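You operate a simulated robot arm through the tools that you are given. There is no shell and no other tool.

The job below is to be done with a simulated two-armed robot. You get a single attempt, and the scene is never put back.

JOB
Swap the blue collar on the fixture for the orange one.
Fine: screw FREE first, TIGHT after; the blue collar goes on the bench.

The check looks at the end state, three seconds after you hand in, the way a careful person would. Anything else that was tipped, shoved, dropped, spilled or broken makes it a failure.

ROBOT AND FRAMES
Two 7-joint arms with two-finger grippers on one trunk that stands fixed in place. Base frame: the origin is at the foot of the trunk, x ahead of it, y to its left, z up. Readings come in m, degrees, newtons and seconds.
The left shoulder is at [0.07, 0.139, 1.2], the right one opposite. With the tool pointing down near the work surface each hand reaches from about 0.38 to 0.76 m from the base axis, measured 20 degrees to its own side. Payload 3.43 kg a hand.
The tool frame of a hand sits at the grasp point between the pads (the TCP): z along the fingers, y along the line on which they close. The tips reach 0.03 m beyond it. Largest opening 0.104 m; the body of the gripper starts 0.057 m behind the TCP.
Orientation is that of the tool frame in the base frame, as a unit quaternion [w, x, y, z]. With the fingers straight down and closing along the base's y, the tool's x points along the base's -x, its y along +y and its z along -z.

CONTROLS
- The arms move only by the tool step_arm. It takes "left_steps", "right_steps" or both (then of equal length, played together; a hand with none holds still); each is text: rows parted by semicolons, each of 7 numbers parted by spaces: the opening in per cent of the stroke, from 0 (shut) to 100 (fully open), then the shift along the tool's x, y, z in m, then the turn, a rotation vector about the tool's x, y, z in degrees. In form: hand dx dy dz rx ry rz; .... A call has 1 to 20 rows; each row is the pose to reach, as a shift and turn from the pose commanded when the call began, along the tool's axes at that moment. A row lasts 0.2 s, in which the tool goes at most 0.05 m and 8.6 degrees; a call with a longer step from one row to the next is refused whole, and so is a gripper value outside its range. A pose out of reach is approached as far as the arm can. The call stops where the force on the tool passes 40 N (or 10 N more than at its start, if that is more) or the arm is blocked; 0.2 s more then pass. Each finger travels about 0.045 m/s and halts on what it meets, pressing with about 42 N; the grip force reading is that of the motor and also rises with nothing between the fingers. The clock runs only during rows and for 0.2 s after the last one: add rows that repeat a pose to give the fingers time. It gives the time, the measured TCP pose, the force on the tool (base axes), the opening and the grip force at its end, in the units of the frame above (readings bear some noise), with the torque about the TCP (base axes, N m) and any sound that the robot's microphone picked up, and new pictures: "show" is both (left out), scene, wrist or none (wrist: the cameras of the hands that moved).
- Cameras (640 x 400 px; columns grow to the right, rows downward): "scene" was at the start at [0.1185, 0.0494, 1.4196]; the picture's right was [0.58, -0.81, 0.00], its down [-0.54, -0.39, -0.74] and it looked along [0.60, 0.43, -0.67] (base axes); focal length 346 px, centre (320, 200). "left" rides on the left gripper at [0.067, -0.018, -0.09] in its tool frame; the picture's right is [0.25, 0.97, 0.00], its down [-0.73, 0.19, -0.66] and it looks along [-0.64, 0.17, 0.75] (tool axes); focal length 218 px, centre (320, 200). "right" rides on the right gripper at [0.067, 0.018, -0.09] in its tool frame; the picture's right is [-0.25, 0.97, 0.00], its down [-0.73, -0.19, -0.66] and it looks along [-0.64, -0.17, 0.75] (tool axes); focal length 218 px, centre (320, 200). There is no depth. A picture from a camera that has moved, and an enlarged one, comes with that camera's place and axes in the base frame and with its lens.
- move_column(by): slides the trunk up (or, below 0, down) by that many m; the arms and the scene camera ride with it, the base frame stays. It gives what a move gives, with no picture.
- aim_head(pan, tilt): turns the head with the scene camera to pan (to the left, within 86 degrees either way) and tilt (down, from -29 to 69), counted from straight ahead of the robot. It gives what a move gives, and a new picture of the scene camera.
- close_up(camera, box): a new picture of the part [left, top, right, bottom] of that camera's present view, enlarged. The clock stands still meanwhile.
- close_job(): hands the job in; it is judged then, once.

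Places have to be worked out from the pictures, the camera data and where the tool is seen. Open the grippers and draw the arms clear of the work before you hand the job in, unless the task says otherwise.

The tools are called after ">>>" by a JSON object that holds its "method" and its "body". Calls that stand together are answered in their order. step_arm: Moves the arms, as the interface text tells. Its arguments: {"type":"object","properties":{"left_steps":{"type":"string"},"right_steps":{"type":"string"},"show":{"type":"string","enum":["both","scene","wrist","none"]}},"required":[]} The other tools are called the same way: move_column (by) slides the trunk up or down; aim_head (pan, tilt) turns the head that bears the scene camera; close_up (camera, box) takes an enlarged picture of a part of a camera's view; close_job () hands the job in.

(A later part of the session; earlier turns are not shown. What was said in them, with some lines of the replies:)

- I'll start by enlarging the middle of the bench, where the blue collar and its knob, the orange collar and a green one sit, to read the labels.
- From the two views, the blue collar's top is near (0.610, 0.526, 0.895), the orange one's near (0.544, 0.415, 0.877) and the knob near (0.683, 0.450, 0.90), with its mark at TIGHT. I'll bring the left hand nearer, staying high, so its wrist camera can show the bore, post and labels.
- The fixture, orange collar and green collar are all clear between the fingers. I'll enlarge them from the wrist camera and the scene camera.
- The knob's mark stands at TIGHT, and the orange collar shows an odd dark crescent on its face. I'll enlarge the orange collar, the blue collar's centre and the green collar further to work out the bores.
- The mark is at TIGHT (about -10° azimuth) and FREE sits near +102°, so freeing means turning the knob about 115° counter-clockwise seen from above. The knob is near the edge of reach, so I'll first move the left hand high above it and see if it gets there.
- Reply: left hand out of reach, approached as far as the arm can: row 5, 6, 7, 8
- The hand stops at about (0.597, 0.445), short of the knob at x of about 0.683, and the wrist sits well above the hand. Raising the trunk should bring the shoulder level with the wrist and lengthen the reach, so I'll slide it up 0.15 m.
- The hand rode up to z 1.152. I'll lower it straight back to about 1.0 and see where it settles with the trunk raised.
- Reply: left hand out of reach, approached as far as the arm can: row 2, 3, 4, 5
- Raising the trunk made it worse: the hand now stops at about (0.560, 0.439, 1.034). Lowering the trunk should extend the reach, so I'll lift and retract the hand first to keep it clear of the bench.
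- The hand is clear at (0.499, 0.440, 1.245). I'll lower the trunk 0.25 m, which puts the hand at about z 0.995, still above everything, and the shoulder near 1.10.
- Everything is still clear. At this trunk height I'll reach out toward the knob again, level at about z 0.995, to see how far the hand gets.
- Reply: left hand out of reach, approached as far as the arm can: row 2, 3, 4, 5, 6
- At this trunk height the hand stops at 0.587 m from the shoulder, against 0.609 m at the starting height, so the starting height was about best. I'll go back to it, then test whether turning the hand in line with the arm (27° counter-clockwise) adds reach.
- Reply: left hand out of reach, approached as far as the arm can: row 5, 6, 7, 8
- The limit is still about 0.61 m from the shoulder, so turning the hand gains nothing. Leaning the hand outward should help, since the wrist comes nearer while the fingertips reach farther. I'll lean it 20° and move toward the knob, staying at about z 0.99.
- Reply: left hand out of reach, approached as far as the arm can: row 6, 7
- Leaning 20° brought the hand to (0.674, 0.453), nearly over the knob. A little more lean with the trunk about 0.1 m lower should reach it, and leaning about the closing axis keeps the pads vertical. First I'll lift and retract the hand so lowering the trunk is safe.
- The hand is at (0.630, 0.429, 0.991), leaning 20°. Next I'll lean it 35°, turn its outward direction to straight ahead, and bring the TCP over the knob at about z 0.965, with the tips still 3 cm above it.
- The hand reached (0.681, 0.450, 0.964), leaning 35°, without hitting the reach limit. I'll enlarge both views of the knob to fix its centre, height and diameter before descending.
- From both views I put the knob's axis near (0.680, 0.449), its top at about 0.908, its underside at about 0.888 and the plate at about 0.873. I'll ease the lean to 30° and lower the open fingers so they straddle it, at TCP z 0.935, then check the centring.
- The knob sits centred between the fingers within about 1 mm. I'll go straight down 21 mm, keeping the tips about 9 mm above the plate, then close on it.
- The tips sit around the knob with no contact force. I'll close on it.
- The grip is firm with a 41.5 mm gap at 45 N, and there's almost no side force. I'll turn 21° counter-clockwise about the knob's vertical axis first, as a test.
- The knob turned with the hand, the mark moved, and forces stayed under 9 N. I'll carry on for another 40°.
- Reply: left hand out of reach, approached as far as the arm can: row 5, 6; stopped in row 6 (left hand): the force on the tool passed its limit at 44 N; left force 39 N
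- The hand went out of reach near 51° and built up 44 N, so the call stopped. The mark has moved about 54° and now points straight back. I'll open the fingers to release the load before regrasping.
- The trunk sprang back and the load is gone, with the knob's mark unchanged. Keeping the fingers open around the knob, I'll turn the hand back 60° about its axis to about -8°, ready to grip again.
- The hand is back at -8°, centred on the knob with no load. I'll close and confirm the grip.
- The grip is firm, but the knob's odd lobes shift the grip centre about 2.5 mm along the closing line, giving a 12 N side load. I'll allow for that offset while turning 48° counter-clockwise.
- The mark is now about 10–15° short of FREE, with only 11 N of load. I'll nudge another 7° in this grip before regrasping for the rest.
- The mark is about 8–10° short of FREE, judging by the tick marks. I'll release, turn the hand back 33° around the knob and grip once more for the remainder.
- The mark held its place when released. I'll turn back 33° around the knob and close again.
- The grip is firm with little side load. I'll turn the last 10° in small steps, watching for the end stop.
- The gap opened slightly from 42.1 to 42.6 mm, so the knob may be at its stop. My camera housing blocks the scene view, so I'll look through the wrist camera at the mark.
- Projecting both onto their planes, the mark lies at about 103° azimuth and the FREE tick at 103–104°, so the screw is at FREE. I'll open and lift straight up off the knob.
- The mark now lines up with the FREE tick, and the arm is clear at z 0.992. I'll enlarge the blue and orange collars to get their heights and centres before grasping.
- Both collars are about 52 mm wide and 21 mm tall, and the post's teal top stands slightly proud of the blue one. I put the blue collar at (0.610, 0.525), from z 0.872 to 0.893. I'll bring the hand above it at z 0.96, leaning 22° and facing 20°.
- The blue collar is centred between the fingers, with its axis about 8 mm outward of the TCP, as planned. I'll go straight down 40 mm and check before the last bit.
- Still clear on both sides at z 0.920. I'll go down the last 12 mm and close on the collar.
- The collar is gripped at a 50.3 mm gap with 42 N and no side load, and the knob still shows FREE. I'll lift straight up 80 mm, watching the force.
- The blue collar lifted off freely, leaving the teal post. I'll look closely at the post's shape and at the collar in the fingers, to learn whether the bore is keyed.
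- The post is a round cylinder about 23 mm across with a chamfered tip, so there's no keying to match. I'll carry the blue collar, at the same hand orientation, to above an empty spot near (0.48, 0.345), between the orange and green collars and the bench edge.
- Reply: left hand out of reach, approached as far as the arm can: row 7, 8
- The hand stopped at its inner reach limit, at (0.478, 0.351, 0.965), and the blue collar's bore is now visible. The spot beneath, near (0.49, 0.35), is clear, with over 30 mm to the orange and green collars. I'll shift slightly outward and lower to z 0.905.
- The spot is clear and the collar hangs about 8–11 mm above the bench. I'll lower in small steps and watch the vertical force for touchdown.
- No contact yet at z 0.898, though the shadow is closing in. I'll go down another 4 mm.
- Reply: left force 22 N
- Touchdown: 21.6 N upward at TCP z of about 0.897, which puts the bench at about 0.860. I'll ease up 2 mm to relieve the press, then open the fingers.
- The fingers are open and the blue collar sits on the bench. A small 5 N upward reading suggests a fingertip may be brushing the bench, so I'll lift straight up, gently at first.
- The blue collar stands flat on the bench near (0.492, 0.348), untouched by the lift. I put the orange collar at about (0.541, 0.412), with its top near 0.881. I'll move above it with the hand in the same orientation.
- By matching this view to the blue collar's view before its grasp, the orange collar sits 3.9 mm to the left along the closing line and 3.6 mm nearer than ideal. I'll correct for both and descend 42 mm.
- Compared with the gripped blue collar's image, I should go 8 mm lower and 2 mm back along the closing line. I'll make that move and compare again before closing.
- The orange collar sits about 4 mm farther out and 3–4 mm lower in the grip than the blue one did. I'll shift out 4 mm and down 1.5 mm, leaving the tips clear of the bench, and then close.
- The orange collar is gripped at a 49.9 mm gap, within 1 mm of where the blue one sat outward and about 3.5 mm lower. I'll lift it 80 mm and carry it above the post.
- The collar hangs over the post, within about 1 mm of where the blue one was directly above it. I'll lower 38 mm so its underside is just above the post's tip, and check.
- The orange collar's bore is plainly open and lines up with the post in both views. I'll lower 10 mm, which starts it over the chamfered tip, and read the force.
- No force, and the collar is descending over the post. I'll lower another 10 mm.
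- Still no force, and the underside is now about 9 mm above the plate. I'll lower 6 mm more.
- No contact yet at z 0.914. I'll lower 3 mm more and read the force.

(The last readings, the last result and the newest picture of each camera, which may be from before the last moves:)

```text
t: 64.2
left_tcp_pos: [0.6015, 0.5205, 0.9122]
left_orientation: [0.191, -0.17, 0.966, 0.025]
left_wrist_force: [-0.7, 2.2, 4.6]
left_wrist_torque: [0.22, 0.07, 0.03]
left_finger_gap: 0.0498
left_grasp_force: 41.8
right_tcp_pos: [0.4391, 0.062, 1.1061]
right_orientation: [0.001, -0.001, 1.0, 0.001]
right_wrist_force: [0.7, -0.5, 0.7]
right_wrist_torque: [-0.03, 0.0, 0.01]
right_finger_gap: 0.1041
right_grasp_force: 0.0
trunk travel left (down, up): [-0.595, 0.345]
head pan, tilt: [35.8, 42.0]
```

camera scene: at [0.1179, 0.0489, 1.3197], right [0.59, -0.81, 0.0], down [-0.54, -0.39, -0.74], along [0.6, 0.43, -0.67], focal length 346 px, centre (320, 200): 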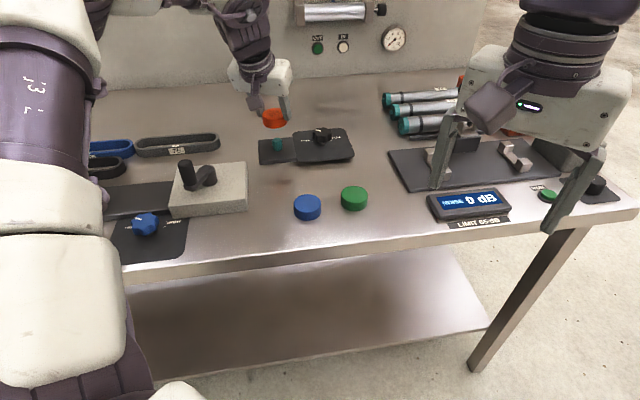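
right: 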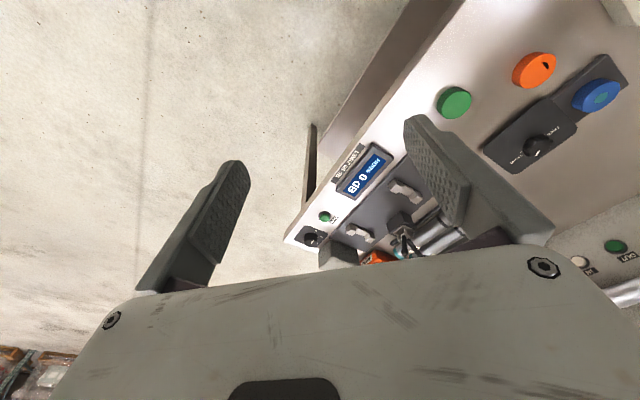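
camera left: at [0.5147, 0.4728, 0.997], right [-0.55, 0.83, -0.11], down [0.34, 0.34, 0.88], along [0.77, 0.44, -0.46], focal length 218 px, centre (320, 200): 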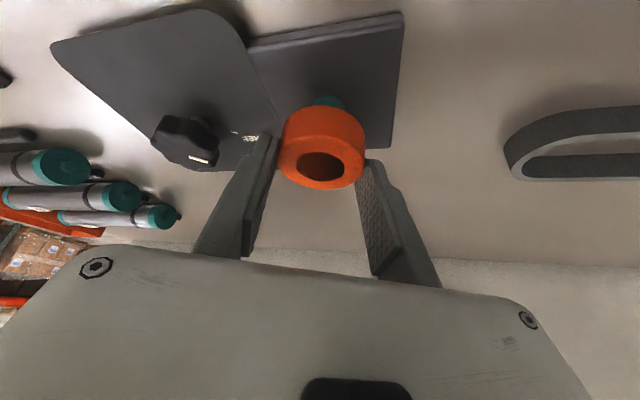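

The force has just reached 4.6 N upward at z 0.912, right where the plate should be, so the collar is seated. I'll check the picture before letting go.

>>> {"method": "close_up", "body": {"camera": "scene", "box": [250, 115, 314, 155]}}

>>> {"method": "close_up", "body": {"camera": "left", "box": [240, 60, 400, 200]}}

```text
10.00 times, centred on (282, 135) of scene
camera zoom: at [0.1181, 0.0491, 1.3197], right [0.59, -0.81, 0.0], down [-0.54, -0.39, -0.74], along [0.6, 0.43, -0.67], focal length 3458 px, centre (700, 850)
```

zoom: 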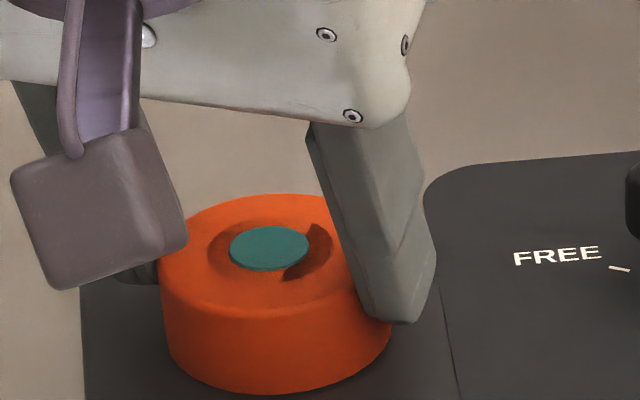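

```text
2.86 times, centred on (320, 130) of left
camera zoom: at [0.5145, 0.4729, 0.969], right [-0.55, 0.83, -0.11], down [0.33, 0.34, 0.88], along [0.77, 0.44, -0.46], focal length 624 px, centre (320, 400)
```

zoom: 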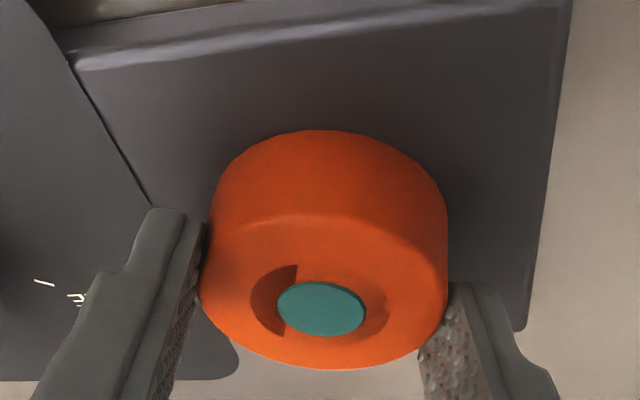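

The teal post now shows through the orange collar, just as it did with the blue one, and the collar sits level on the plate. I'll open the fingers and lift straight up.

>>> {"method": "step_arm", "body": {"left_steps": "52 0 0 0 0 0 0; 58 0 0 0 0 0 0; 68 0 0 0 0 0 0; 78 0 0 0 0 0 0; 78 0 0 0 0 0 0; 78 -0.0019 0 -0.0046 0 0 0; 78 -0.0056 0 -0.0139 0 0 0; 78 -0.0132 0 -0.0324 0 0 0; 78 -0.0245 0 -0.0602 0 0 0; 78 -0.0301 0 -0.0741 0 0 0; 78 -0.0301 0 -0.0741 0 0 0", "show": "both"}}

>>> {"method": "close_up", "body": {"camera": "scene", "box": [246, 100, 374, 180]}}

```text
t: 66.6
left_tcp_pos: [0.6013, 0.5212, 0.9908]
left_orientation: [0.19, -0.17, 0.967, 0.024]
left_wrist_force: [-0.8, 0.8, -0.3]
left_wrist_torque: [0.01, 0.03, -0.01]
left_finger_gap: 0.0812
left_grasp_force: 0.0
right_tcp_pos: [0.4401, 0.0637, 1.1058]
right_orientation: [-0.001, 0.0, 1.0, 0.001]
right_wrist_force: [-0.4, 0.4, -0.2]
right_wrist_torque: [-0.04, 0.03, 0.03]
right_finger_gap: 0.1041
right_grasp_force: 0.1
trunk travel left (down, up): [-0.595, 0.345]
head pan, tilt: [35.8, 42.0]
camera scene: at [0.1187, 0.0496, 1.3196], right [0.59, -0.81, 0.0], down [-0.54, -0.39, -0.74], along [0.6, 0.43, -0.67], focal length 346 px, centre (320, 200)
camera left: at [0.5149, 0.4745, 1.0482], right [-0.55, 0.83, -0.11], down [0.34, 0.34, 0.88], along [0.77, 0.44, -0.46], focal length 218 px, centre (320, 200)
```

scene: 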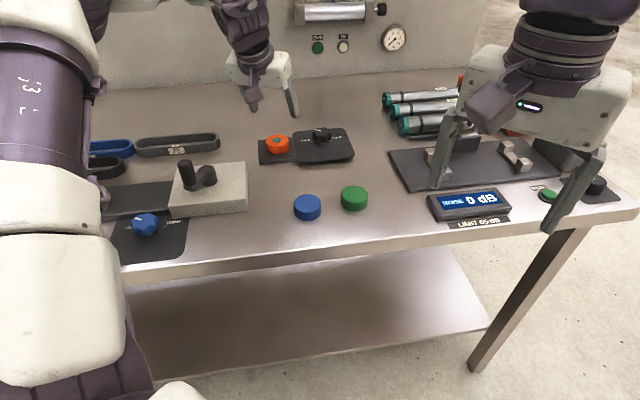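
left: 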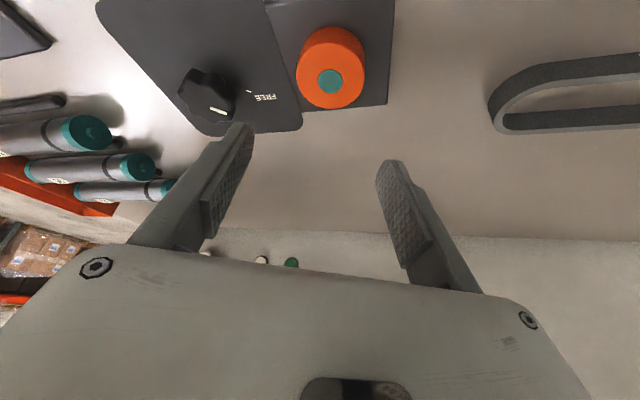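

```text
5.00 times, centred on (310, 140) of scene
camera zoom: at [0.1187, 0.0496, 1.3196], right [0.59, -0.81, 0.0], down [-0.54, -0.39, -0.74], along [0.6, 0.43, -0.67], focal length 1729 px, centre (370, 500)
```

zoom: 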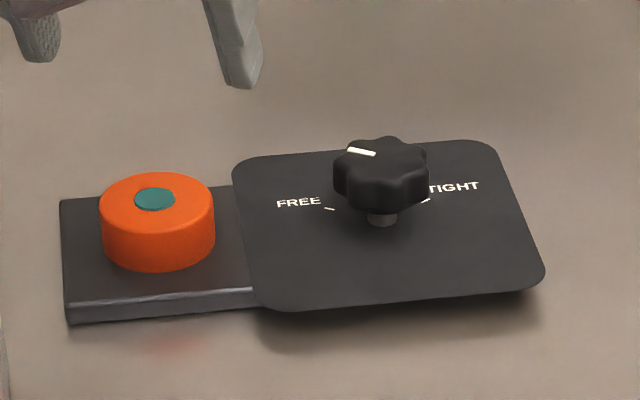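

The orange collar sits on the post, level and with the knob still at FREE. Next comes tightening: I'll take the hand above the knob, facing 42° and leaning 30°, so it can turn clockwise from there.

>>> {"method": "step_arm", "body": {"left_steps": "75 -0.0072 -0.0196 0.0042 -1.95 -1.64 -3.95; 75 -0.0143 -0.0391 0.0084 -3.91 -3.28 -7.9; 75 -0.0215 -0.0587 0.0125 -5.86 -4.92 -11.84; 75 -0.0286 -0.0782 0.0167 -7.82 -6.56 -15.79; 75 -0.0358 -0.0978 0.0209 -9.77 -8.2 -19.74; 75 -0.0358 -0.0978 0.0209 -9.77 -8.2 -19.74", "show": "both"}}

>>> {"method": "close_up", "body": {"camera": "left", "box": [230, 30, 430, 155]}}

>>> {"method": "close_up", "body": {"camera": "scene", "box": [246, 100, 374, 180]}}

```text
t: 68.0
left_tcp_pos: [0.6716, 0.446, 0.9862]
left_orientation: [0.244, -0.346, 0.902, 0.086]
left_wrist_force: [0.1, -0.5, 0.2]
left_wrist_torque: [0.01, 0.01, 0.0]
left_finger_gap: 0.0781
left_grasp_force: 0.1
right_tcp_pos: [0.4395, 0.0638, 1.1069]
right_orientation: [0.0, -0.001, 1.0, 0.001]
right_wrist_force: [0.1, -0.1, 0.1]
right_wrist_torque: [0.03, 0.0, 0.01]
right_finger_gap: 0.1042
right_grasp_force: 0.0
trunk travel left (down, up): [-0.595, 0.345]
head pan, tilt: [35.8, 42.0]
camera scene: at [0.1179, 0.05, 1.3197], right [0.59, -0.81, 0.0], down [-0.54, -0.39, -0.74], along [0.6, 0.43, -0.67], focal length 346 px, centre (320, 200)
camera left: at [0.605, 0.364, 1.0299], right [-0.81, 0.57, -0.14], down [0.09, 0.35, 0.93], along [0.58, 0.74, -0.34], focal length 218 px, centre (320, 200)
```

scene: 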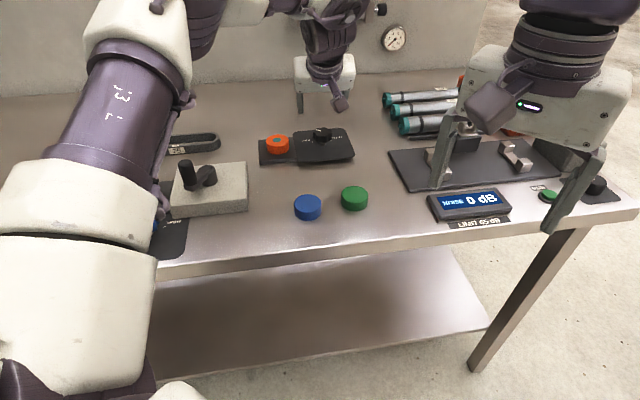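
left: 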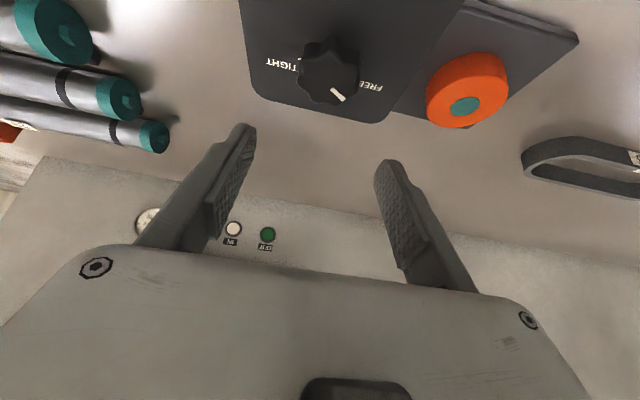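

```text
3.20 times, centred on (330, 92) of left
camera zoom: at [0.605, 0.364, 1.0299], right [-0.81, 0.57, -0.14], down [0.09, 0.35, 0.93], along [0.58, 0.74, -0.34], focal length 698 px, centre (288, 544)
```

zoom: 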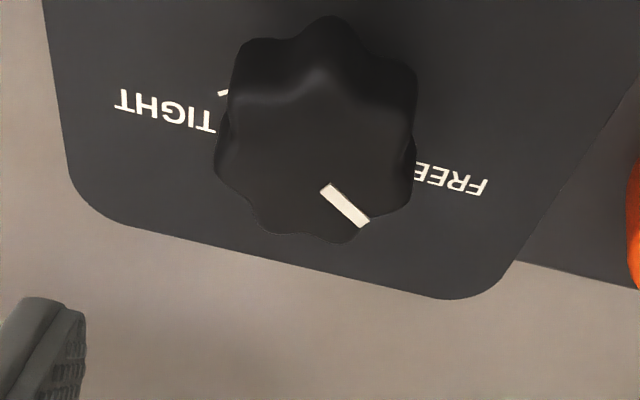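

```text
5.00 times, centred on (310, 140) of scene
camera zoom: at [0.1179, 0.05, 1.3197], right [0.59, -0.81, 0.0], down [-0.54, -0.39, -0.74], along [0.6, 0.43, -0.67], focal length 1729 px, centre (370, 500)
```

zoom: 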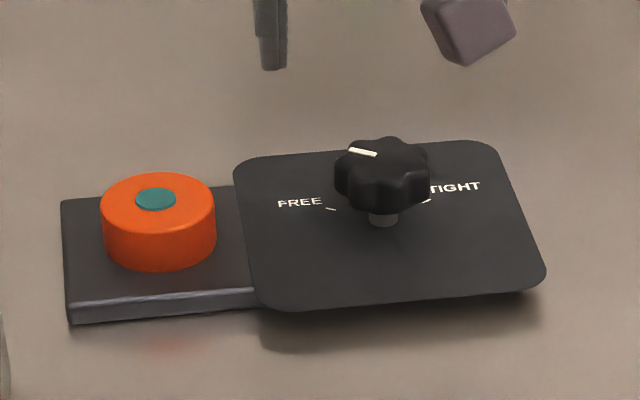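

The hand is over the knob, facing 42° with about a 3 mm offset along the closing line. I'll correct that and descend to z 0.914 with the fingers open around it.

>>> {"method": "step_arm", "body": {"left_steps": "72 0.0091 -0.003 0.0155 0 0 0; 72 0.0182 -0.003 0.031 0 0 0; 72 0.0273 -0.003 0.0466 0 0 0; 72 0.0364 -0.003 0.0621 0 0 0; 72 0.0364 -0.003 0.0621 0 0 0", "show": "wrist"}}

>>> {"method": "close_up", "body": {"camera": "scene", "box": [246, 100, 374, 180]}}

```text
t: 69.2
left_tcp_pos: [0.6743, 0.4407, 0.9168]
left_orientation: [0.244, -0.346, 0.902, 0.086]
left_wrist_force: [-0.2, -0.8, 0.7]
left_wrist_torque: [0.0, -0.01, 0.01]
left_finger_gap: 0.0749
left_grasp_force: 0.0
right_tcp_pos: [0.4397, 0.0626, 1.1067]
right_orientation: [0.001, -0.001, 1.0, 0.0]
right_wrist_force: [0.3, 0.0, -0.4]
right_wrist_torque: [-0.01, -0.02, 0.02]
right_finger_gap: 0.1041
right_grasp_force: 0.1
trunk travel left (down, up): [-0.595, 0.345]
head pan, tilt: [35.8, 42.0]
camera left: at [0.6068, 0.3594, 0.9595], right [-0.81, 0.57, -0.14], down [0.09, 0.35, 0.93], along [0.58, 0.74, -0.34], focal length 218 px, centre (320, 200)
```

left: 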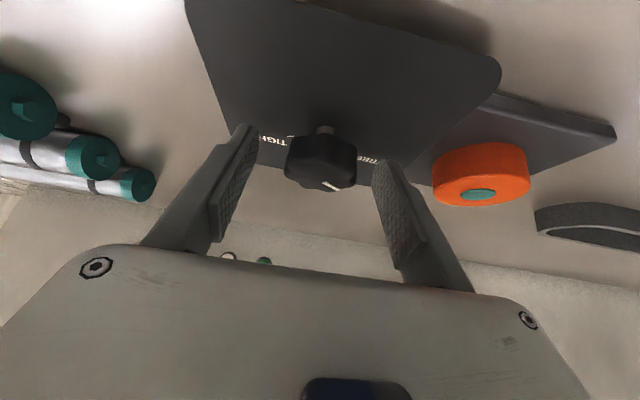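

```text
5.00 times, centred on (310, 140) of scene
camera zoom: at [0.1182, 0.0491, 1.3197], right [0.59, -0.81, 0.0], down [-0.54, -0.39, -0.74], along [0.6, 0.43, -0.67], focal length 1729 px, centre (370, 500)
```

zoom: 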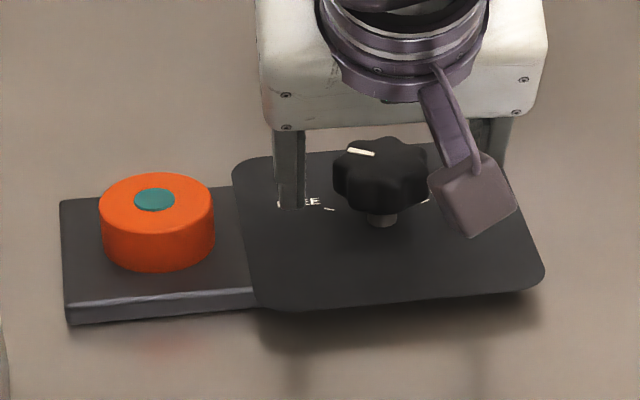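

The knob is centred between the fingers with no contact. I'll close on it.

>>> {"method": "step_arm", "body": {"left_steps": "50 0 0 0 0 0 0; 0 0 0 0 0 0 0; 0 0 0 0 0 0 0; 0 0 0 0 0 0 0; 0 0 0 0 0 0 0", "show": "none"}}

```text
t: 70.4
left_tcp_pos: [0.6736, 0.4415, 0.9154]
left_orientation: [0.243, -0.346, 0.902, 0.086]
left_wrist_force: [-2.6, 2.4, -1.2]
left_wrist_torque: [0.53, 0.38, 0.05]
left_finger_gap: 0.0421
left_grasp_force: 45.2
right_tcp_pos: [0.4401, 0.0632, 1.106]
right_orientation: [0.001, -0.001, 1.0, 0.0]
right_wrist_force: [0.7, 0.6, 0.4]
right_wrist_torque: [0.02, 0.0, 0.04]
right_finger_gap: 0.1041
right_grasp_force: 0.0
trunk travel left (down, up): [-0.595, 0.345]
head pan, tilt: [35.8, 42.0]
```

The grip is firm with little side load. I'll turn 49° clockwise about the knob's axis.

>>> {"method": "step_arm", "body": {"left_steps": "0 -0.0002 0.001 0.0001 3.54 0 6.04; 0 -0.0003 0.0019 0.0002 7.08 0 12.08; 0 -0.0007 0.0029 0.0004 10.63 0 18.11; 0 -0.0011 0.0038 0.0007 14.17 0 24.15; 0 -0.0016 0.0046 0.001 17.71 0 30.19; 0 -0.0022 0.0054 0.0013 21.25 0 36.23; 0 -0.0028 0.006 0.0017 24.79 0 42.26; 0 -0.0028 0.006 0.0017 24.79 0 42.26", "show": "wrist"}}

>>> {"method": "close_up", "body": {"camera": "scene", "box": [246, 100, 374, 180]}}

```text
t: 72.2
left_tcp_pos: [0.6706, 0.4516, 0.9146]
left_orientation: [0.264, 0.059, 0.962, -0.023]
left_wrist_force: [-11.4, 13.0, 3.6]
left_wrist_torque: [1.15, 0.82, 0.13]
left_finger_gap: 0.0417
left_grasp_force: 44.9
right_tcp_pos: [0.4378, 0.0648, 1.1073]
right_orientation: [0.002, -0.001, 1.0, 0.001]
right_wrist_force: [-0.5, -0.7, 0.6]
right_wrist_torque: [-0.02, 0.01, -0.01]
right_finger_gap: 0.1039
right_grasp_force: 0.0
trunk travel left (down, up): [-0.595, 0.345]
head pan, tilt: [35.8, 42.0]
camera left: at [0.5643, 0.4472, 0.9572], right [-0.1, 0.99, -0.14], down [0.31, 0.17, 0.94], along [0.94, 0.04, -0.32], focal length 218 px, centre (320, 200)
```

left: 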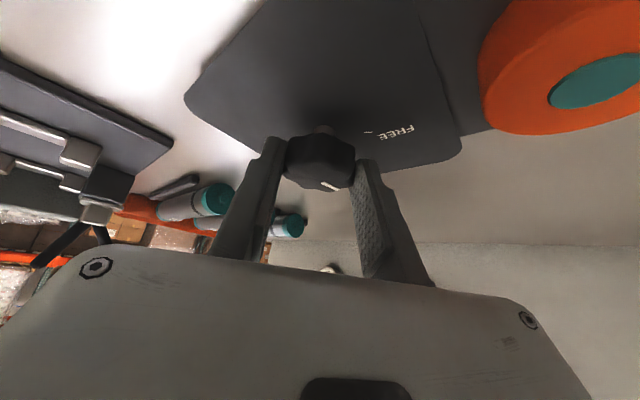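

```text
5.00 times, centred on (310, 140) of scene
camera zoom: at [0.1158, 0.0514, 1.3198], right [0.59, -0.81, 0.0], down [-0.54, -0.39, -0.74], along [0.6, 0.43, -0.67], focal length 1729 px, centre (370, 500)
```

zoom: 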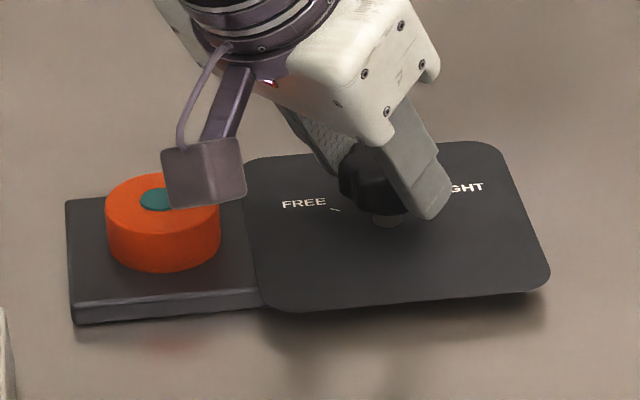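

The knob turned about 49° clockwise with it. I'll open, turn the hand back around the knob and grip again.

>>> {"method": "step_arm", "body": {"left_steps": "55 0 0 0 0 0 0; 72 0 0 0 0 0 0; 72 0 0 0 0 0 0; 72 0 0 0 0 0 0; 72 -0.0001 -0.001 0 -3.54 0 -6.04; 72 -0.0002 -0.0019 0.0001 -7.08 0 -12.08; 72 -0.0005 -0.0029 0.0003 -10.63 0 -18.11; 72 -0.0008 -0.0038 0.0005 -14.17 0 -24.15; 72 -0.0013 -0.0046 0.0007 -17.71 0 -30.19; 72 -0.0018 -0.0054 0.001 -21.25 0 -36.23; 72 -0.0024 -0.006 0.0014 -24.79 0 -42.26; 72 -0.0024 -0.006 0.0014 -24.79 0 -42.26", "show": "wrist"}}

>>> {"method": "close_up", "body": {"camera": "scene", "box": [246, 100, 374, 180]}}

```text
t: 74.8
left_tcp_pos: [0.674, 0.4403, 0.9148]
left_orientation: [0.244, -0.346, 0.902, 0.085]
left_wrist_force: [0.2, -0.1, -0.3]
left_wrist_torque: [0.01, 0.0, -0.03]
left_finger_gap: 0.075
left_grasp_force: 0.1
right_tcp_pos: [0.44, 0.0631, 1.1061]
right_orientation: [0.001, -0.001, 1.0, 0.0]
right_wrist_force: [-0.6, 0.3, 0.4]
right_wrist_torque: [-0.02, -0.04, -0.03]
right_finger_gap: 0.1041
right_grasp_force: 0.0
trunk travel left (down, up): [-0.595, 0.345]
head pan, tilt: [35.8, 42.0]
camera left: at [0.6077, 0.3604, 0.9578], right [-0.81, 0.57, -0.14], down [0.09, 0.35, 0.93], along [0.58, 0.74, -0.34], focal length 218 px, centre (320, 200)
```

left: 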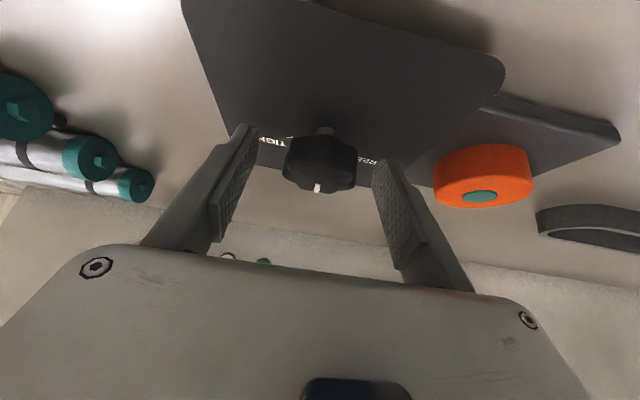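

```text
5.00 times, centred on (310, 140) of scene
camera zoom: at [0.1182, 0.0498, 1.3196], right [0.59, -0.81, 0.0], down [-0.54, -0.39, -0.74], along [0.6, 0.43, -0.67], focal length 1729 px, centre (370, 500)
```

zoom: 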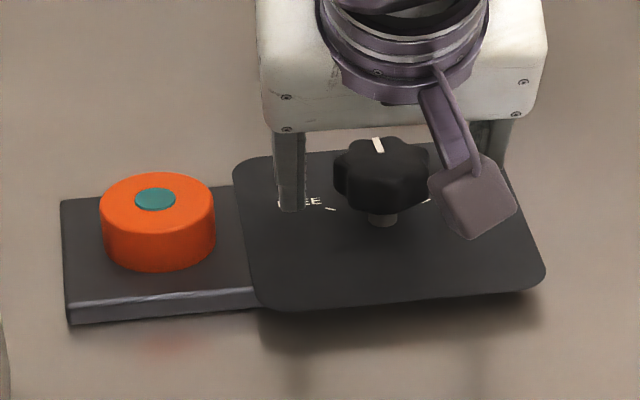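

The mark now points nearly straight back, with about 60° left to TIGHT. I'll close and turn another 49° clockwise.

>>> {"method": "step_arm", "body": {"left_steps": "50 0 0 0 0 0 0; 0 0 0 0 0 0 0; 0 0 0 0 0 0 0; 0 0 0 0 0 0 0; 0 0 0 0 0 0 0; 0 -0.0002 0.001 0.0001 3.54 0 6.04; 0 -0.0003 0.0019 0.0002 7.08 0 12.08; 0 -0.0007 0.0029 0.0004 10.63 0 18.11; 0 -0.0011 0.0038 0.0007 14.17 0 24.15; 0 -0.0016 0.0046 0.001 17.71 0 30.19; 0 -0.0022 0.0054 0.0013 21.25 0 36.23; 0 -0.0028 0.006 0.0017 24.79 0 42.26; 0 -0.0028 0.006 0.0017 24.79 0 42.26", "show": "wrist"}}

>>> {"method": "close_up", "body": {"camera": "scene", "box": [246, 100, 374, 180]}}

```text
t: 77.6
left_tcp_pos: [0.6717, 0.4511, 0.9133]
left_orientation: [0.264, 0.058, 0.963, -0.023]
left_wrist_force: [-9.7, 10.0, 0.1]
left_wrist_torque: [1.1, 0.83, 0.06]
left_finger_gap: 0.0421
left_grasp_force: 45.3
right_tcp_pos: [0.4388, 0.0648, 1.1065]
right_orientation: [0.001, -0.001, 1.0, 0.0]
right_wrist_force: [-0.3, 0.6, -0.7]
right_wrist_torque: [-0.02, -0.01, 0.03]
right_finger_gap: 0.104
right_grasp_force: 0.1
trunk travel left (down, up): [-0.595, 0.345]
head pan, tilt: [35.8, 42.0]
camera left: at [0.5652, 0.4472, 0.9558], right [-0.1, 0.99, -0.14], down [0.32, 0.17, 0.93], along [0.94, 0.04, -0.33], focal length 218 px, centre (320, 200)
```

left: 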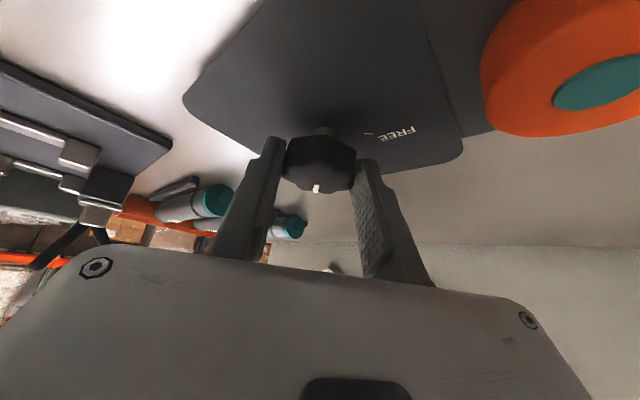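

```text
5.00 times, centred on (310, 140) of scene
camera zoom: at [0.1168, 0.0514, 1.3197], right [0.59, -0.81, 0.0], down [-0.54, -0.39, -0.74], along [0.6, 0.43, -0.67], focal length 1729 px, centre (370, 500)
```

zoom: 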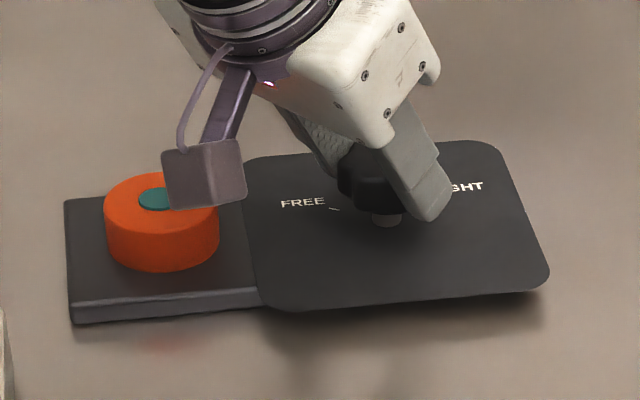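

The second 49° went through. I'll open, turn the hand back 42°, and check how much remains to TIGHT.

>>> {"method": "step_arm", "body": {"left_steps": "55 0 0 0 0 0 0; 72 0 0 0 0 0 0; 72 0 0 0 0 0 0; 72 0 0 0 0 0 0; 72 -0.0001 -0.001 0 -3.54 0 -6.04; 72 -0.0002 -0.0019 0.0001 -7.08 0 -12.08; 72 -0.0005 -0.0029 0.0003 -10.63 0 -18.11; 72 -0.0008 -0.0038 0.0005 -14.17 0 -24.15; 72 -0.0013 -0.0046 0.0007 -17.71 0 -30.19; 72 -0.0018 -0.0054 0.001 -21.25 0 -36.23; 72 -0.0018 -0.0054 0.001 -21.25 0 -36.23", "show": "wrist"}}

>>> {"method": "close_up", "body": {"camera": "scene", "box": [290, 110, 354, 150]}}

>>> {"method": "close_up", "body": {"camera": "left", "box": [240, 110, 400, 210]}}

```text
t: 80.0
left_tcp_pos: [0.6748, 0.4431, 0.9154]
left_orientation: [0.25, -0.291, 0.921, 0.071]
left_wrist_force: [-0.2, 0.2, -0.8]
left_wrist_torque: [0.02, 0.01, 0.0]
left_finger_gap: 0.0749
left_grasp_force: 0.0
right_tcp_pos: [0.4395, 0.0632, 1.1049]
right_orientation: [0.001, -0.002, 1.0, 0.0]
right_wrist_force: [-0.3, -0.6, -0.5]
right_wrist_torque: [-0.01, 0.02, 0.03]
right_finger_gap: 0.1041
right_grasp_force: 0.1
trunk travel left (down, up): [-0.595, 0.345]
head pan, tilt: [35.8, 42.0]
camera left: at [0.5986, 0.3702, 0.9581], right [-0.73, 0.67, -0.14], down [0.13, 0.34, 0.93], along [0.67, 0.66, -0.34], focal length 218 px, centre (320, 200)
```

left: 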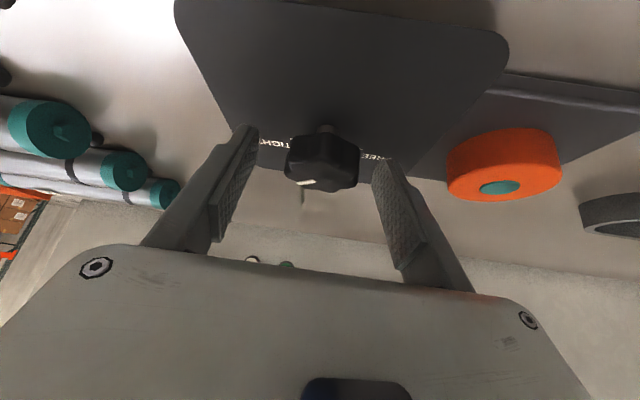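

```text
10.00 times, centred on (322, 130) of scene
camera zoom: at [0.1183, 0.0498, 1.3196], right [0.59, -0.81, 0.0], down [-0.54, -0.39, -0.74], along [0.6, 0.43, -0.67], focal length 3458 px, centre (300, 900)
```

zoom: 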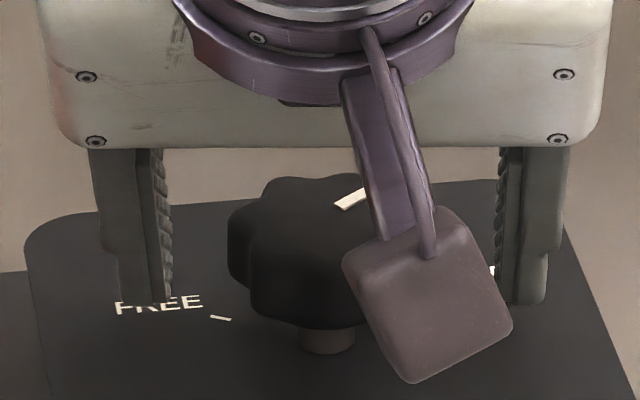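

```text
4.00 times, centred on (320, 160) of left
camera zoom: at [0.5986, 0.3702, 0.9581], right [-0.73, 0.67, -0.14], down [0.13, 0.34, 0.93], along [0.67, 0.66, -0.34], focal length 873 px, centre (320, 360)
```

zoom: 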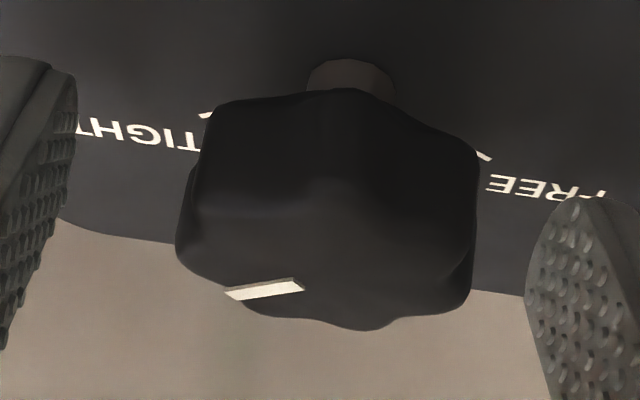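

The mark is roughly 7–10° short of TIGHT. I'll grip here and turn 8° clockwise, then compare with how it stood at the start.

>>> {"method": "step_arm", "body": {"left_steps": "50 0 0 0 0 0 0; 0 0 0 0 0 0 0; 0 0 0 0 0 0 0; 0 0 0 0 0 0 0; 0 0 0 0 0 0 0; 0 -0.0001 0.0006 0 2.02 0 3.45; 0 -0.0002 0.0011 0.0001 4.05 0 6.9; 0 -0.0002 0.0011 0.0001 4.05 0 6.9", "show": "none"}}

>>> {"method": "close_up", "body": {"camera": "left", "box": [240, 110, 400, 210]}}

>>> {"method": "close_up", "body": {"camera": "scene", "box": [290, 110, 354, 150]}}

```text
t: 81.8
left_tcp_pos: [0.6735, 0.4459, 0.9137]
left_orientation: [0.254, -0.226, 0.939, 0.053]
left_wrist_force: [-4.5, 6.0, -0.5]
left_wrist_torque: [0.64, 0.89, 0.28]
left_finger_gap: 0.042
left_grasp_force: 44.7
right_tcp_pos: [0.4398, 0.064, 1.107]
right_orientation: [0.001, 0.0, 1.0, 0.0]
right_wrist_force: [0.6, -0.2, -0.1]
right_wrist_torque: [0.01, 0.03, 0.02]
right_finger_gap: 0.104
right_grasp_force: 0.1
trunk travel left (down, up): [-0.595, 0.345]
head pan, tilt: [35.8, 42.0]
```

```text
4.00 times, centred on (320, 160) of left
camera zoom: at [0.5876, 0.3837, 0.9573], right [-0.63, 0.76, -0.14], down [0.18, 0.32, 0.93], along [0.76, 0.56, -0.34], focal length 873 px, centre (320, 360)
```

zoom: 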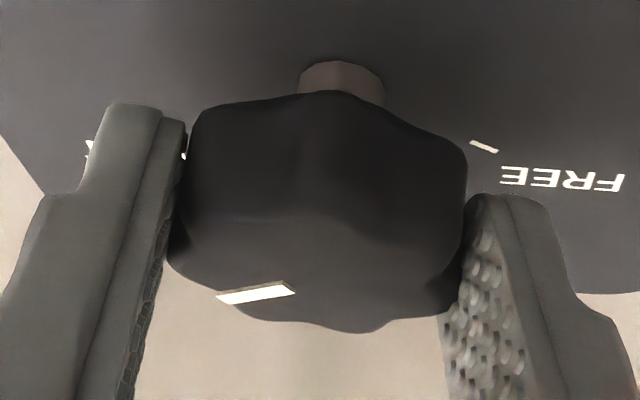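

```text
10.00 times, centred on (322, 130) of scene
camera zoom: at [0.118, 0.0504, 1.3196], right [0.59, -0.81, 0.0], down [-0.54, -0.39, -0.74], along [0.6, 0.43, -0.67], focal length 3458 px, centre (300, 900)
```

zoom: 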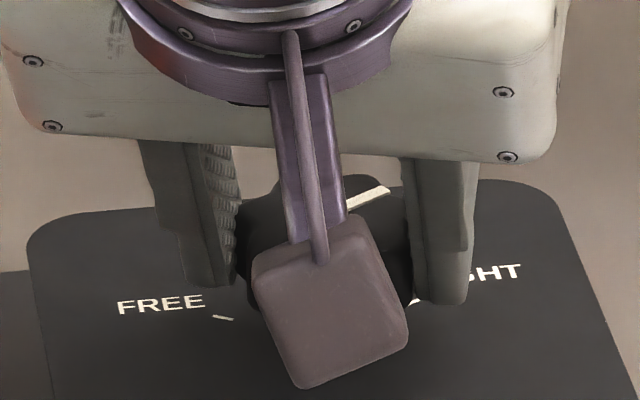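

By both views the mark is back within a few degrees of its starting TIGHT position, and the reaction torque has begun to rise. I'll press 4° more clockwise to seat it at the stop.

>>> {"method": "step_arm", "body": {"left_steps": "0 -0.0001 0.0003 0 1.01 0 1.73; 0 -0.0001 0.0006 0 2.02 0 3.45; 0 -0.0001 0.0006 0 2.02 0 3.45", "show": "none"}}

>>> {"method": "close_up", "body": {"camera": "left", "box": [240, 110, 400, 210]}}

>>> {"method": "close_up", "body": {"camera": "scene", "box": [290, 110, 354, 150]}}

```text
t: 82.6
left_tcp_pos: [0.6729, 0.4466, 0.9148]
left_orientation: [0.257, -0.193, 0.946, 0.043]
left_wrist_force: [-5.7, 5.2, -4.3]
left_wrist_torque: [0.78, 0.6, 0.8]
left_finger_gap: 0.0415
left_grasp_force: 44.5
right_tcp_pos: [0.4393, 0.0645, 1.1046]
right_orientation: [0.0, -0.001, 1.0, 0.0]
right_wrist_force: [0.3, 0.8, 0.0]
right_wrist_torque: [-0.04, -0.02, 0.04]
right_finger_gap: 0.1039
right_grasp_force: 0.1
trunk travel left (down, up): [-0.595, 0.345]
head pan, tilt: [35.8, 42.0]
```

```text
4.00 times, centred on (320, 160) of left
camera zoom: at [0.5832, 0.3904, 0.9571], right [-0.58, 0.81, -0.14], down [0.2, 0.31, 0.93], along [0.79, 0.51, -0.33], focal length 873 px, centre (320, 360)
```

zoom: 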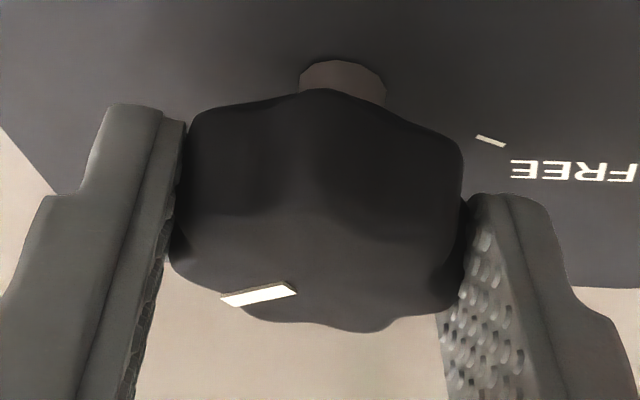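

```text
10.00 times, centred on (322, 130) of scene
camera zoom: at [0.1181, 0.0507, 1.3196], right [0.59, -0.81, 0.0], down [-0.54, -0.39, -0.74], along [0.6, 0.43, -0.67], focal length 3458 px, centre (300, 900)
```

zoom: 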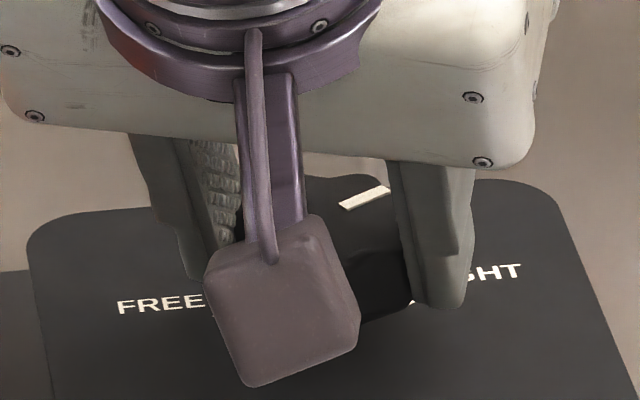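

The reaction torque jumped to 0.8 N·m while the mark stayed where it started, so the screw is tight against its stop. I'll open and lift off straight up.

>>> {"method": "step_arm", "body": {"left_steps": "50 0 0 0 0 0 0; 65 0 0 0 0 0 0; 78 0 0 0 0 0 0; 80 0 0 0 0 0 0; 80 -0.01 0 -0.017 0 0 0; 80 -0.025 0 -0.043 0 0 0; 80 -0.04 0 -0.069 0 0 0; 80 -0.05 0 -0.086 0 0 0; 80 -0.05 0 -0.086 0 0 0", "show": "both"}}

>>> {"method": "close_up", "body": {"camera": "scene", "box": [290, 110, 354, 150]}}

>>> {"method": "close_up", "body": {"camera": "scene", "box": [246, 115, 374, 225]}}

```text
t: 84.6
left_tcp_pos: [0.6712, 0.4461, 1.0131]
left_orientation: [0.256, -0.193, 0.946, 0.045]
left_wrist_force: [-0.2, 0.4, 0.3]
left_wrist_torque: [-0.02, 0.01, 0.02]
left_finger_gap: 0.0831
left_grasp_force: 0.0
right_tcp_pos: [0.4421, 0.0636, 1.1065]
right_orientation: [0.0, -0.002, 1.0, 0.002]
right_wrist_force: [0.4, -0.3, 0.8]
right_wrist_torque: [-0.03, -0.02, 0.0]
right_finger_gap: 0.1042
right_grasp_force: 0.1
trunk travel left (down, up): [-0.595, 0.345]
head pan, tilt: [35.8, 42.0]
camera scene: at [0.1188, 0.0497, 1.3196], right [0.59, -0.81, 0.0], down [-0.54, -0.39, -0.74], along [0.6, 0.43, -0.67], focal length 346 px, centre (320, 200)
camera left: at [0.5819, 0.3907, 1.0554], right [-0.58, 0.81, -0.14], down [0.2, 0.3, 0.93], along [0.79, 0.51, -0.33], focal length 218 px, centre (320, 200)
```

scene: 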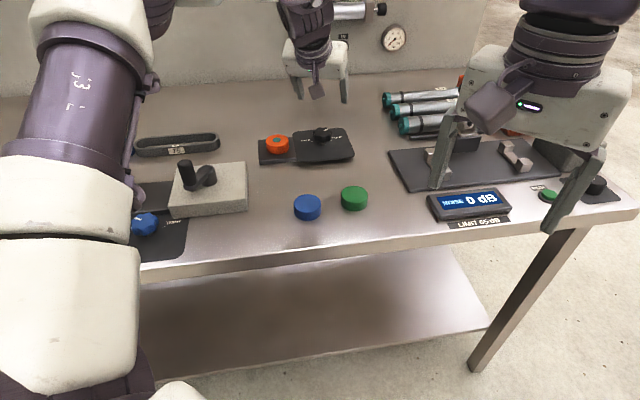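
left: 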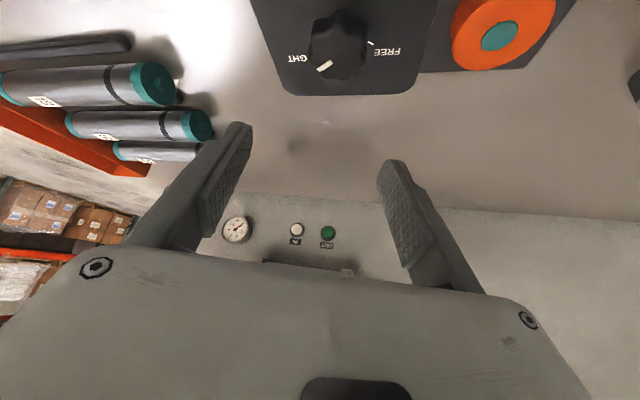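

```text
10.00 times, centred on (322, 130) of scene
camera zoom: at [0.1188, 0.0497, 1.3196], right [0.59, -0.81, 0.0], down [-0.54, -0.39, -0.74], along [0.6, 0.43, -0.67], focal length 3458 px, centre (300, 900)
```

zoom: 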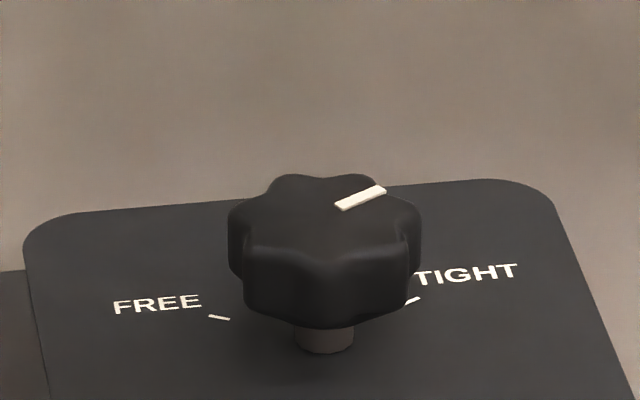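

```text
3.64 times, centred on (310, 170) of scene
camera zoom: at [0.1188, 0.0497, 1.3196], right [0.59, -0.81, 0.0], down [-0.54, -0.39, -0.74], along [0.6, 0.43, -0.67], focal length 1257 px, centre (356, 309)
```

zoom: 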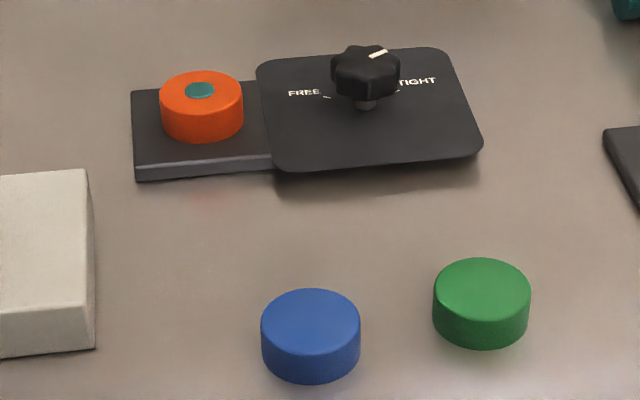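

The mark is back exactly where TIGHT was at the start, the orange collar is on the post, and the blue one stands on the bench beside the untouched green one. I'll take one closer look at the seat, then draw the arm up and back.

>>> {"method": "close_up", "body": {"camera": "scene", "box": [250, 120, 314, 160]}}

>>> {"method": "step_arm", "body": {"left_steps": "80 -0.005 0 -0.03 0 0 0; 80 0 0 -0.06 0 0 0; 80 0.01 0 -0.09 0 5 0; 80 0.02 0 -0.12 0 10 0; 80 0.04 0 -0.14 0 15 0; 80 0.06 0 -0.16 0 20 0; 80 0.08 0 -0.18 0 25 0; 80 0.1 0 -0.2 0 30 0; 80 0.1 0 -0.2 0 30 0", "show": "both"}}

```text
10.00 times, centred on (282, 140) of scene
camera zoom: at [0.1188, 0.0497, 1.3196], right [0.59, -0.81, 0.0], down [-0.54, -0.39, -0.74], along [0.6, 0.43, -0.67], focal length 3458 px, centre (700, 800)
```

zoom: 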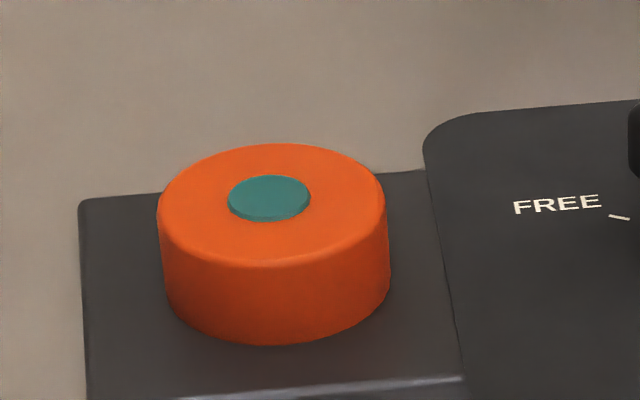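

```text
t: 86.6
left_tcp_pos: [0.4836, 0.375, 1.1161]
left_orientation: [0.005, -0.198, 0.98, -0.008]
left_wrist_force: [-0.6, -0.1, -0.6]
left_wrist_torque: [-0.01, -0.01, 0.0]
left_finger_gap: 0.0833
left_grasp_force: 0.1
left hand out of reach, approached as far as the arm can: row 7, 8, 9
right_tcp_pos: [0.4404, 0.0624, 1.1066]
right_orientation: [0.0, -0.001, 1.0, 0.0]
right_wrist_force: [0.0, 0.0, -0.2]
right_wrist_torque: [-0.01, 0.0, 0.01]
right_finger_gap: 0.1042
right_grasp_force: 0.1
trunk travel left (down, up): [-0.595, 0.345]
head pan, tilt: [35.8, 42.0]
camera scene: at [0.1191, 0.0494, 1.3195], right [0.59, -0.81, 0.0], down [-0.54, -0.39, -0.74], along [0.6, 0.43, -0.67], focal length 346 px, centre (320, 200)
camera left: at [0.426, 0.3351, 1.2048], right [-0.61, 0.79, -0.02], down [0.59, 0.47, 0.66], along [0.53, 0.39, -0.75], focal length 218 px, centre (320, 200)
```

scene: 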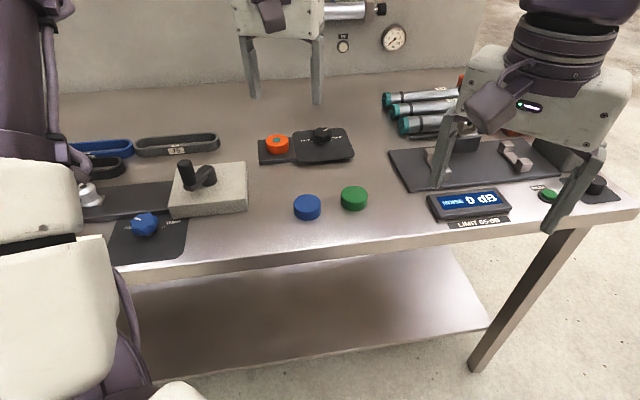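
left: 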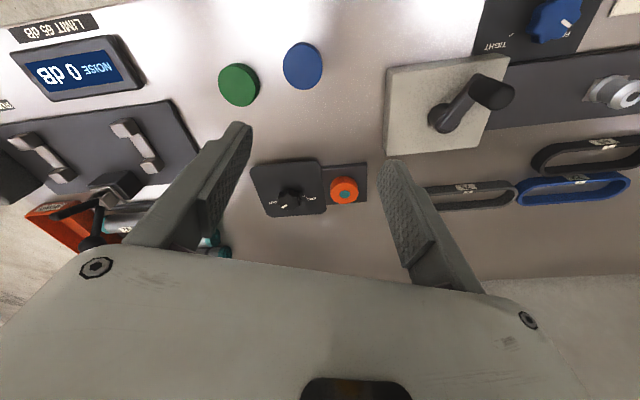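

The orange collar sits level on the post, flush on the plate. The hand is now upright and well above the work, so I'll return the trunk to its starting height, open the gripper fully and make a final check.

>>> {"method": "move_column", "body": {"by": 0.1}}

>>> {"method": "step_arm", "body": {"left_steps": "100 0.03 0 0 0 0 5; 100 0.06 0 0 0 0 10; 100 0.09 0 0 0 0 15; 100 0.12 0 0 0 0 20; 100 0.15 0 0 0 0 23; 100 0.15 0 0 0 0 23", "show": "both"}}

>>> {"method": "close_up", "body": {"camera": "scene", "box": [240, 140, 400, 260]}}

```text
t: 88.0
left_tcp_pos: [0.4846, 0.3751, 1.2177]
left_orientation: [0.005, -0.198, 0.98, -0.008]
left_wrist_force: [-0.2, -0.1, -0.4]
left_wrist_torque: [-0.01, 0.01, 0.06]
left_finger_gap: 0.0829
left_grasp_force: 0.1
right_tcp_pos: [0.4398, 0.0634, 1.2061]
right_orientation: [0.001, -0.001, 1.0, 0.001]
right_wrist_force: [0.2, 1.0, 0.0]
right_wrist_torque: [-0.01, -0.02, -0.02]
right_finger_gap: 0.1039
right_grasp_force: 0.0
trunk travel left (down, up): [-0.695, 0.245]
head pan, tilt: [35.8, 42.0]
```

```text
t: 89.4
left_tcp_pos: [0.3464, 0.3174, 1.2148]
left_orientation: [0.006, 0.003, 1.0, -0.007]
left_wrist_force: [0.9, 0.3, 0.8]
left_wrist_torque: [0.0, 0.02, 0.02]
left_finger_gap: 0.1039
left_grasp_force: 0.0
right_tcp_pos: [0.4408, 0.0632, 1.2043]
right_orientation: [0.0, 0.0, 1.0, 0.001]
right_wrist_force: [1.0, 0.1, 0.8]
right_wrist_torque: [-0.04, -0.01, -0.01]
right_finger_gap: 0.1037
right_grasp_force: 0.0
trunk travel left (down, up): [-0.695, 0.245]
head pan, tilt: [35.8, 42.0]
camera scene: at [0.1196, 0.0495, 1.4195], right [0.59, -0.81, 0.0], down [-0.54, -0.39, -0.74], along [0.6, 0.43, -0.67], focal length 346 px, centre (320, 200)
camera left: at [0.2765, 0.3017, 1.302], right [-0.25, 0.97, -0.02], down [0.72, 0.2, 0.66], along [0.65, 0.15, -0.75], focal length 218 px, centre (320, 200)
```

scene: 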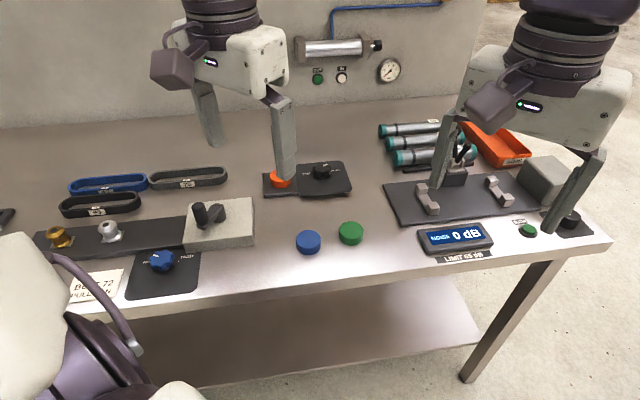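
left: 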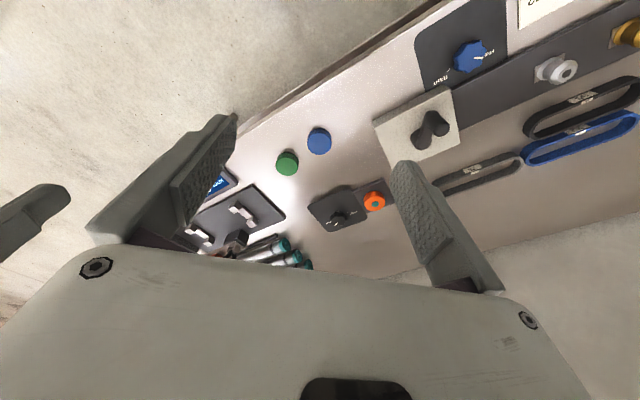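

```text
3.33 times, centred on (320, 200) of scene
camera zoom: at [0.1196, 0.0495, 1.4195], right [0.59, -0.81, 0.0], down [-0.54, -0.39, -0.74], along [0.6, 0.43, -0.67], focal length 1153 px, centre (320, 200)
```

zoom: 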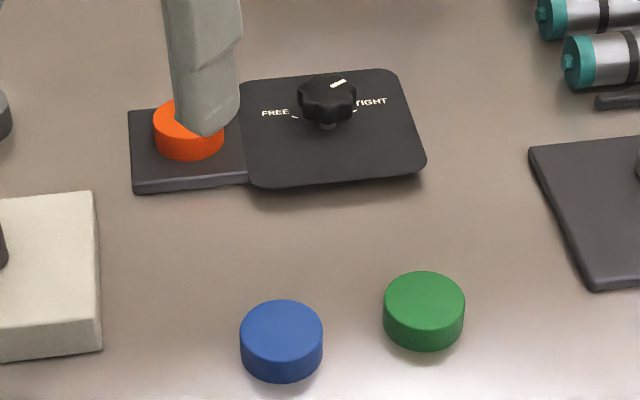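

The final view shows the orange collar on the fixture, the knob at TIGHT and the blue collar upright on the bench. The green collar and everything else are where they began, and both hands are open and clear, so I'm handing the job in.

>>> {"method": "close_job", "body": {}}

```text
The job is handed in.
```

The orange collar is now on the fixture in place of the blue one, and the job is handed in.

- **Screw:** I turned it to FREE before lifting the blue collar. After fitting the orange one I turned it back clockwise until it came up against its stop, with the mark at TIGHT where it started.
- **Orange collar:** it sits level on the post, flush with the plate.
- **Blue collar:** it stands upright on the bench, in front of where the orange one was, near the green collar.
- **Everything else:** in the final pictures nothing else had moved, and both hands were open and clear of the work.

While I was first freeing the screw, the left hand ran out of reach and the force reached 44 N, so the move stopped itself. I released and regripped, and saw no sign that anything had shifted.
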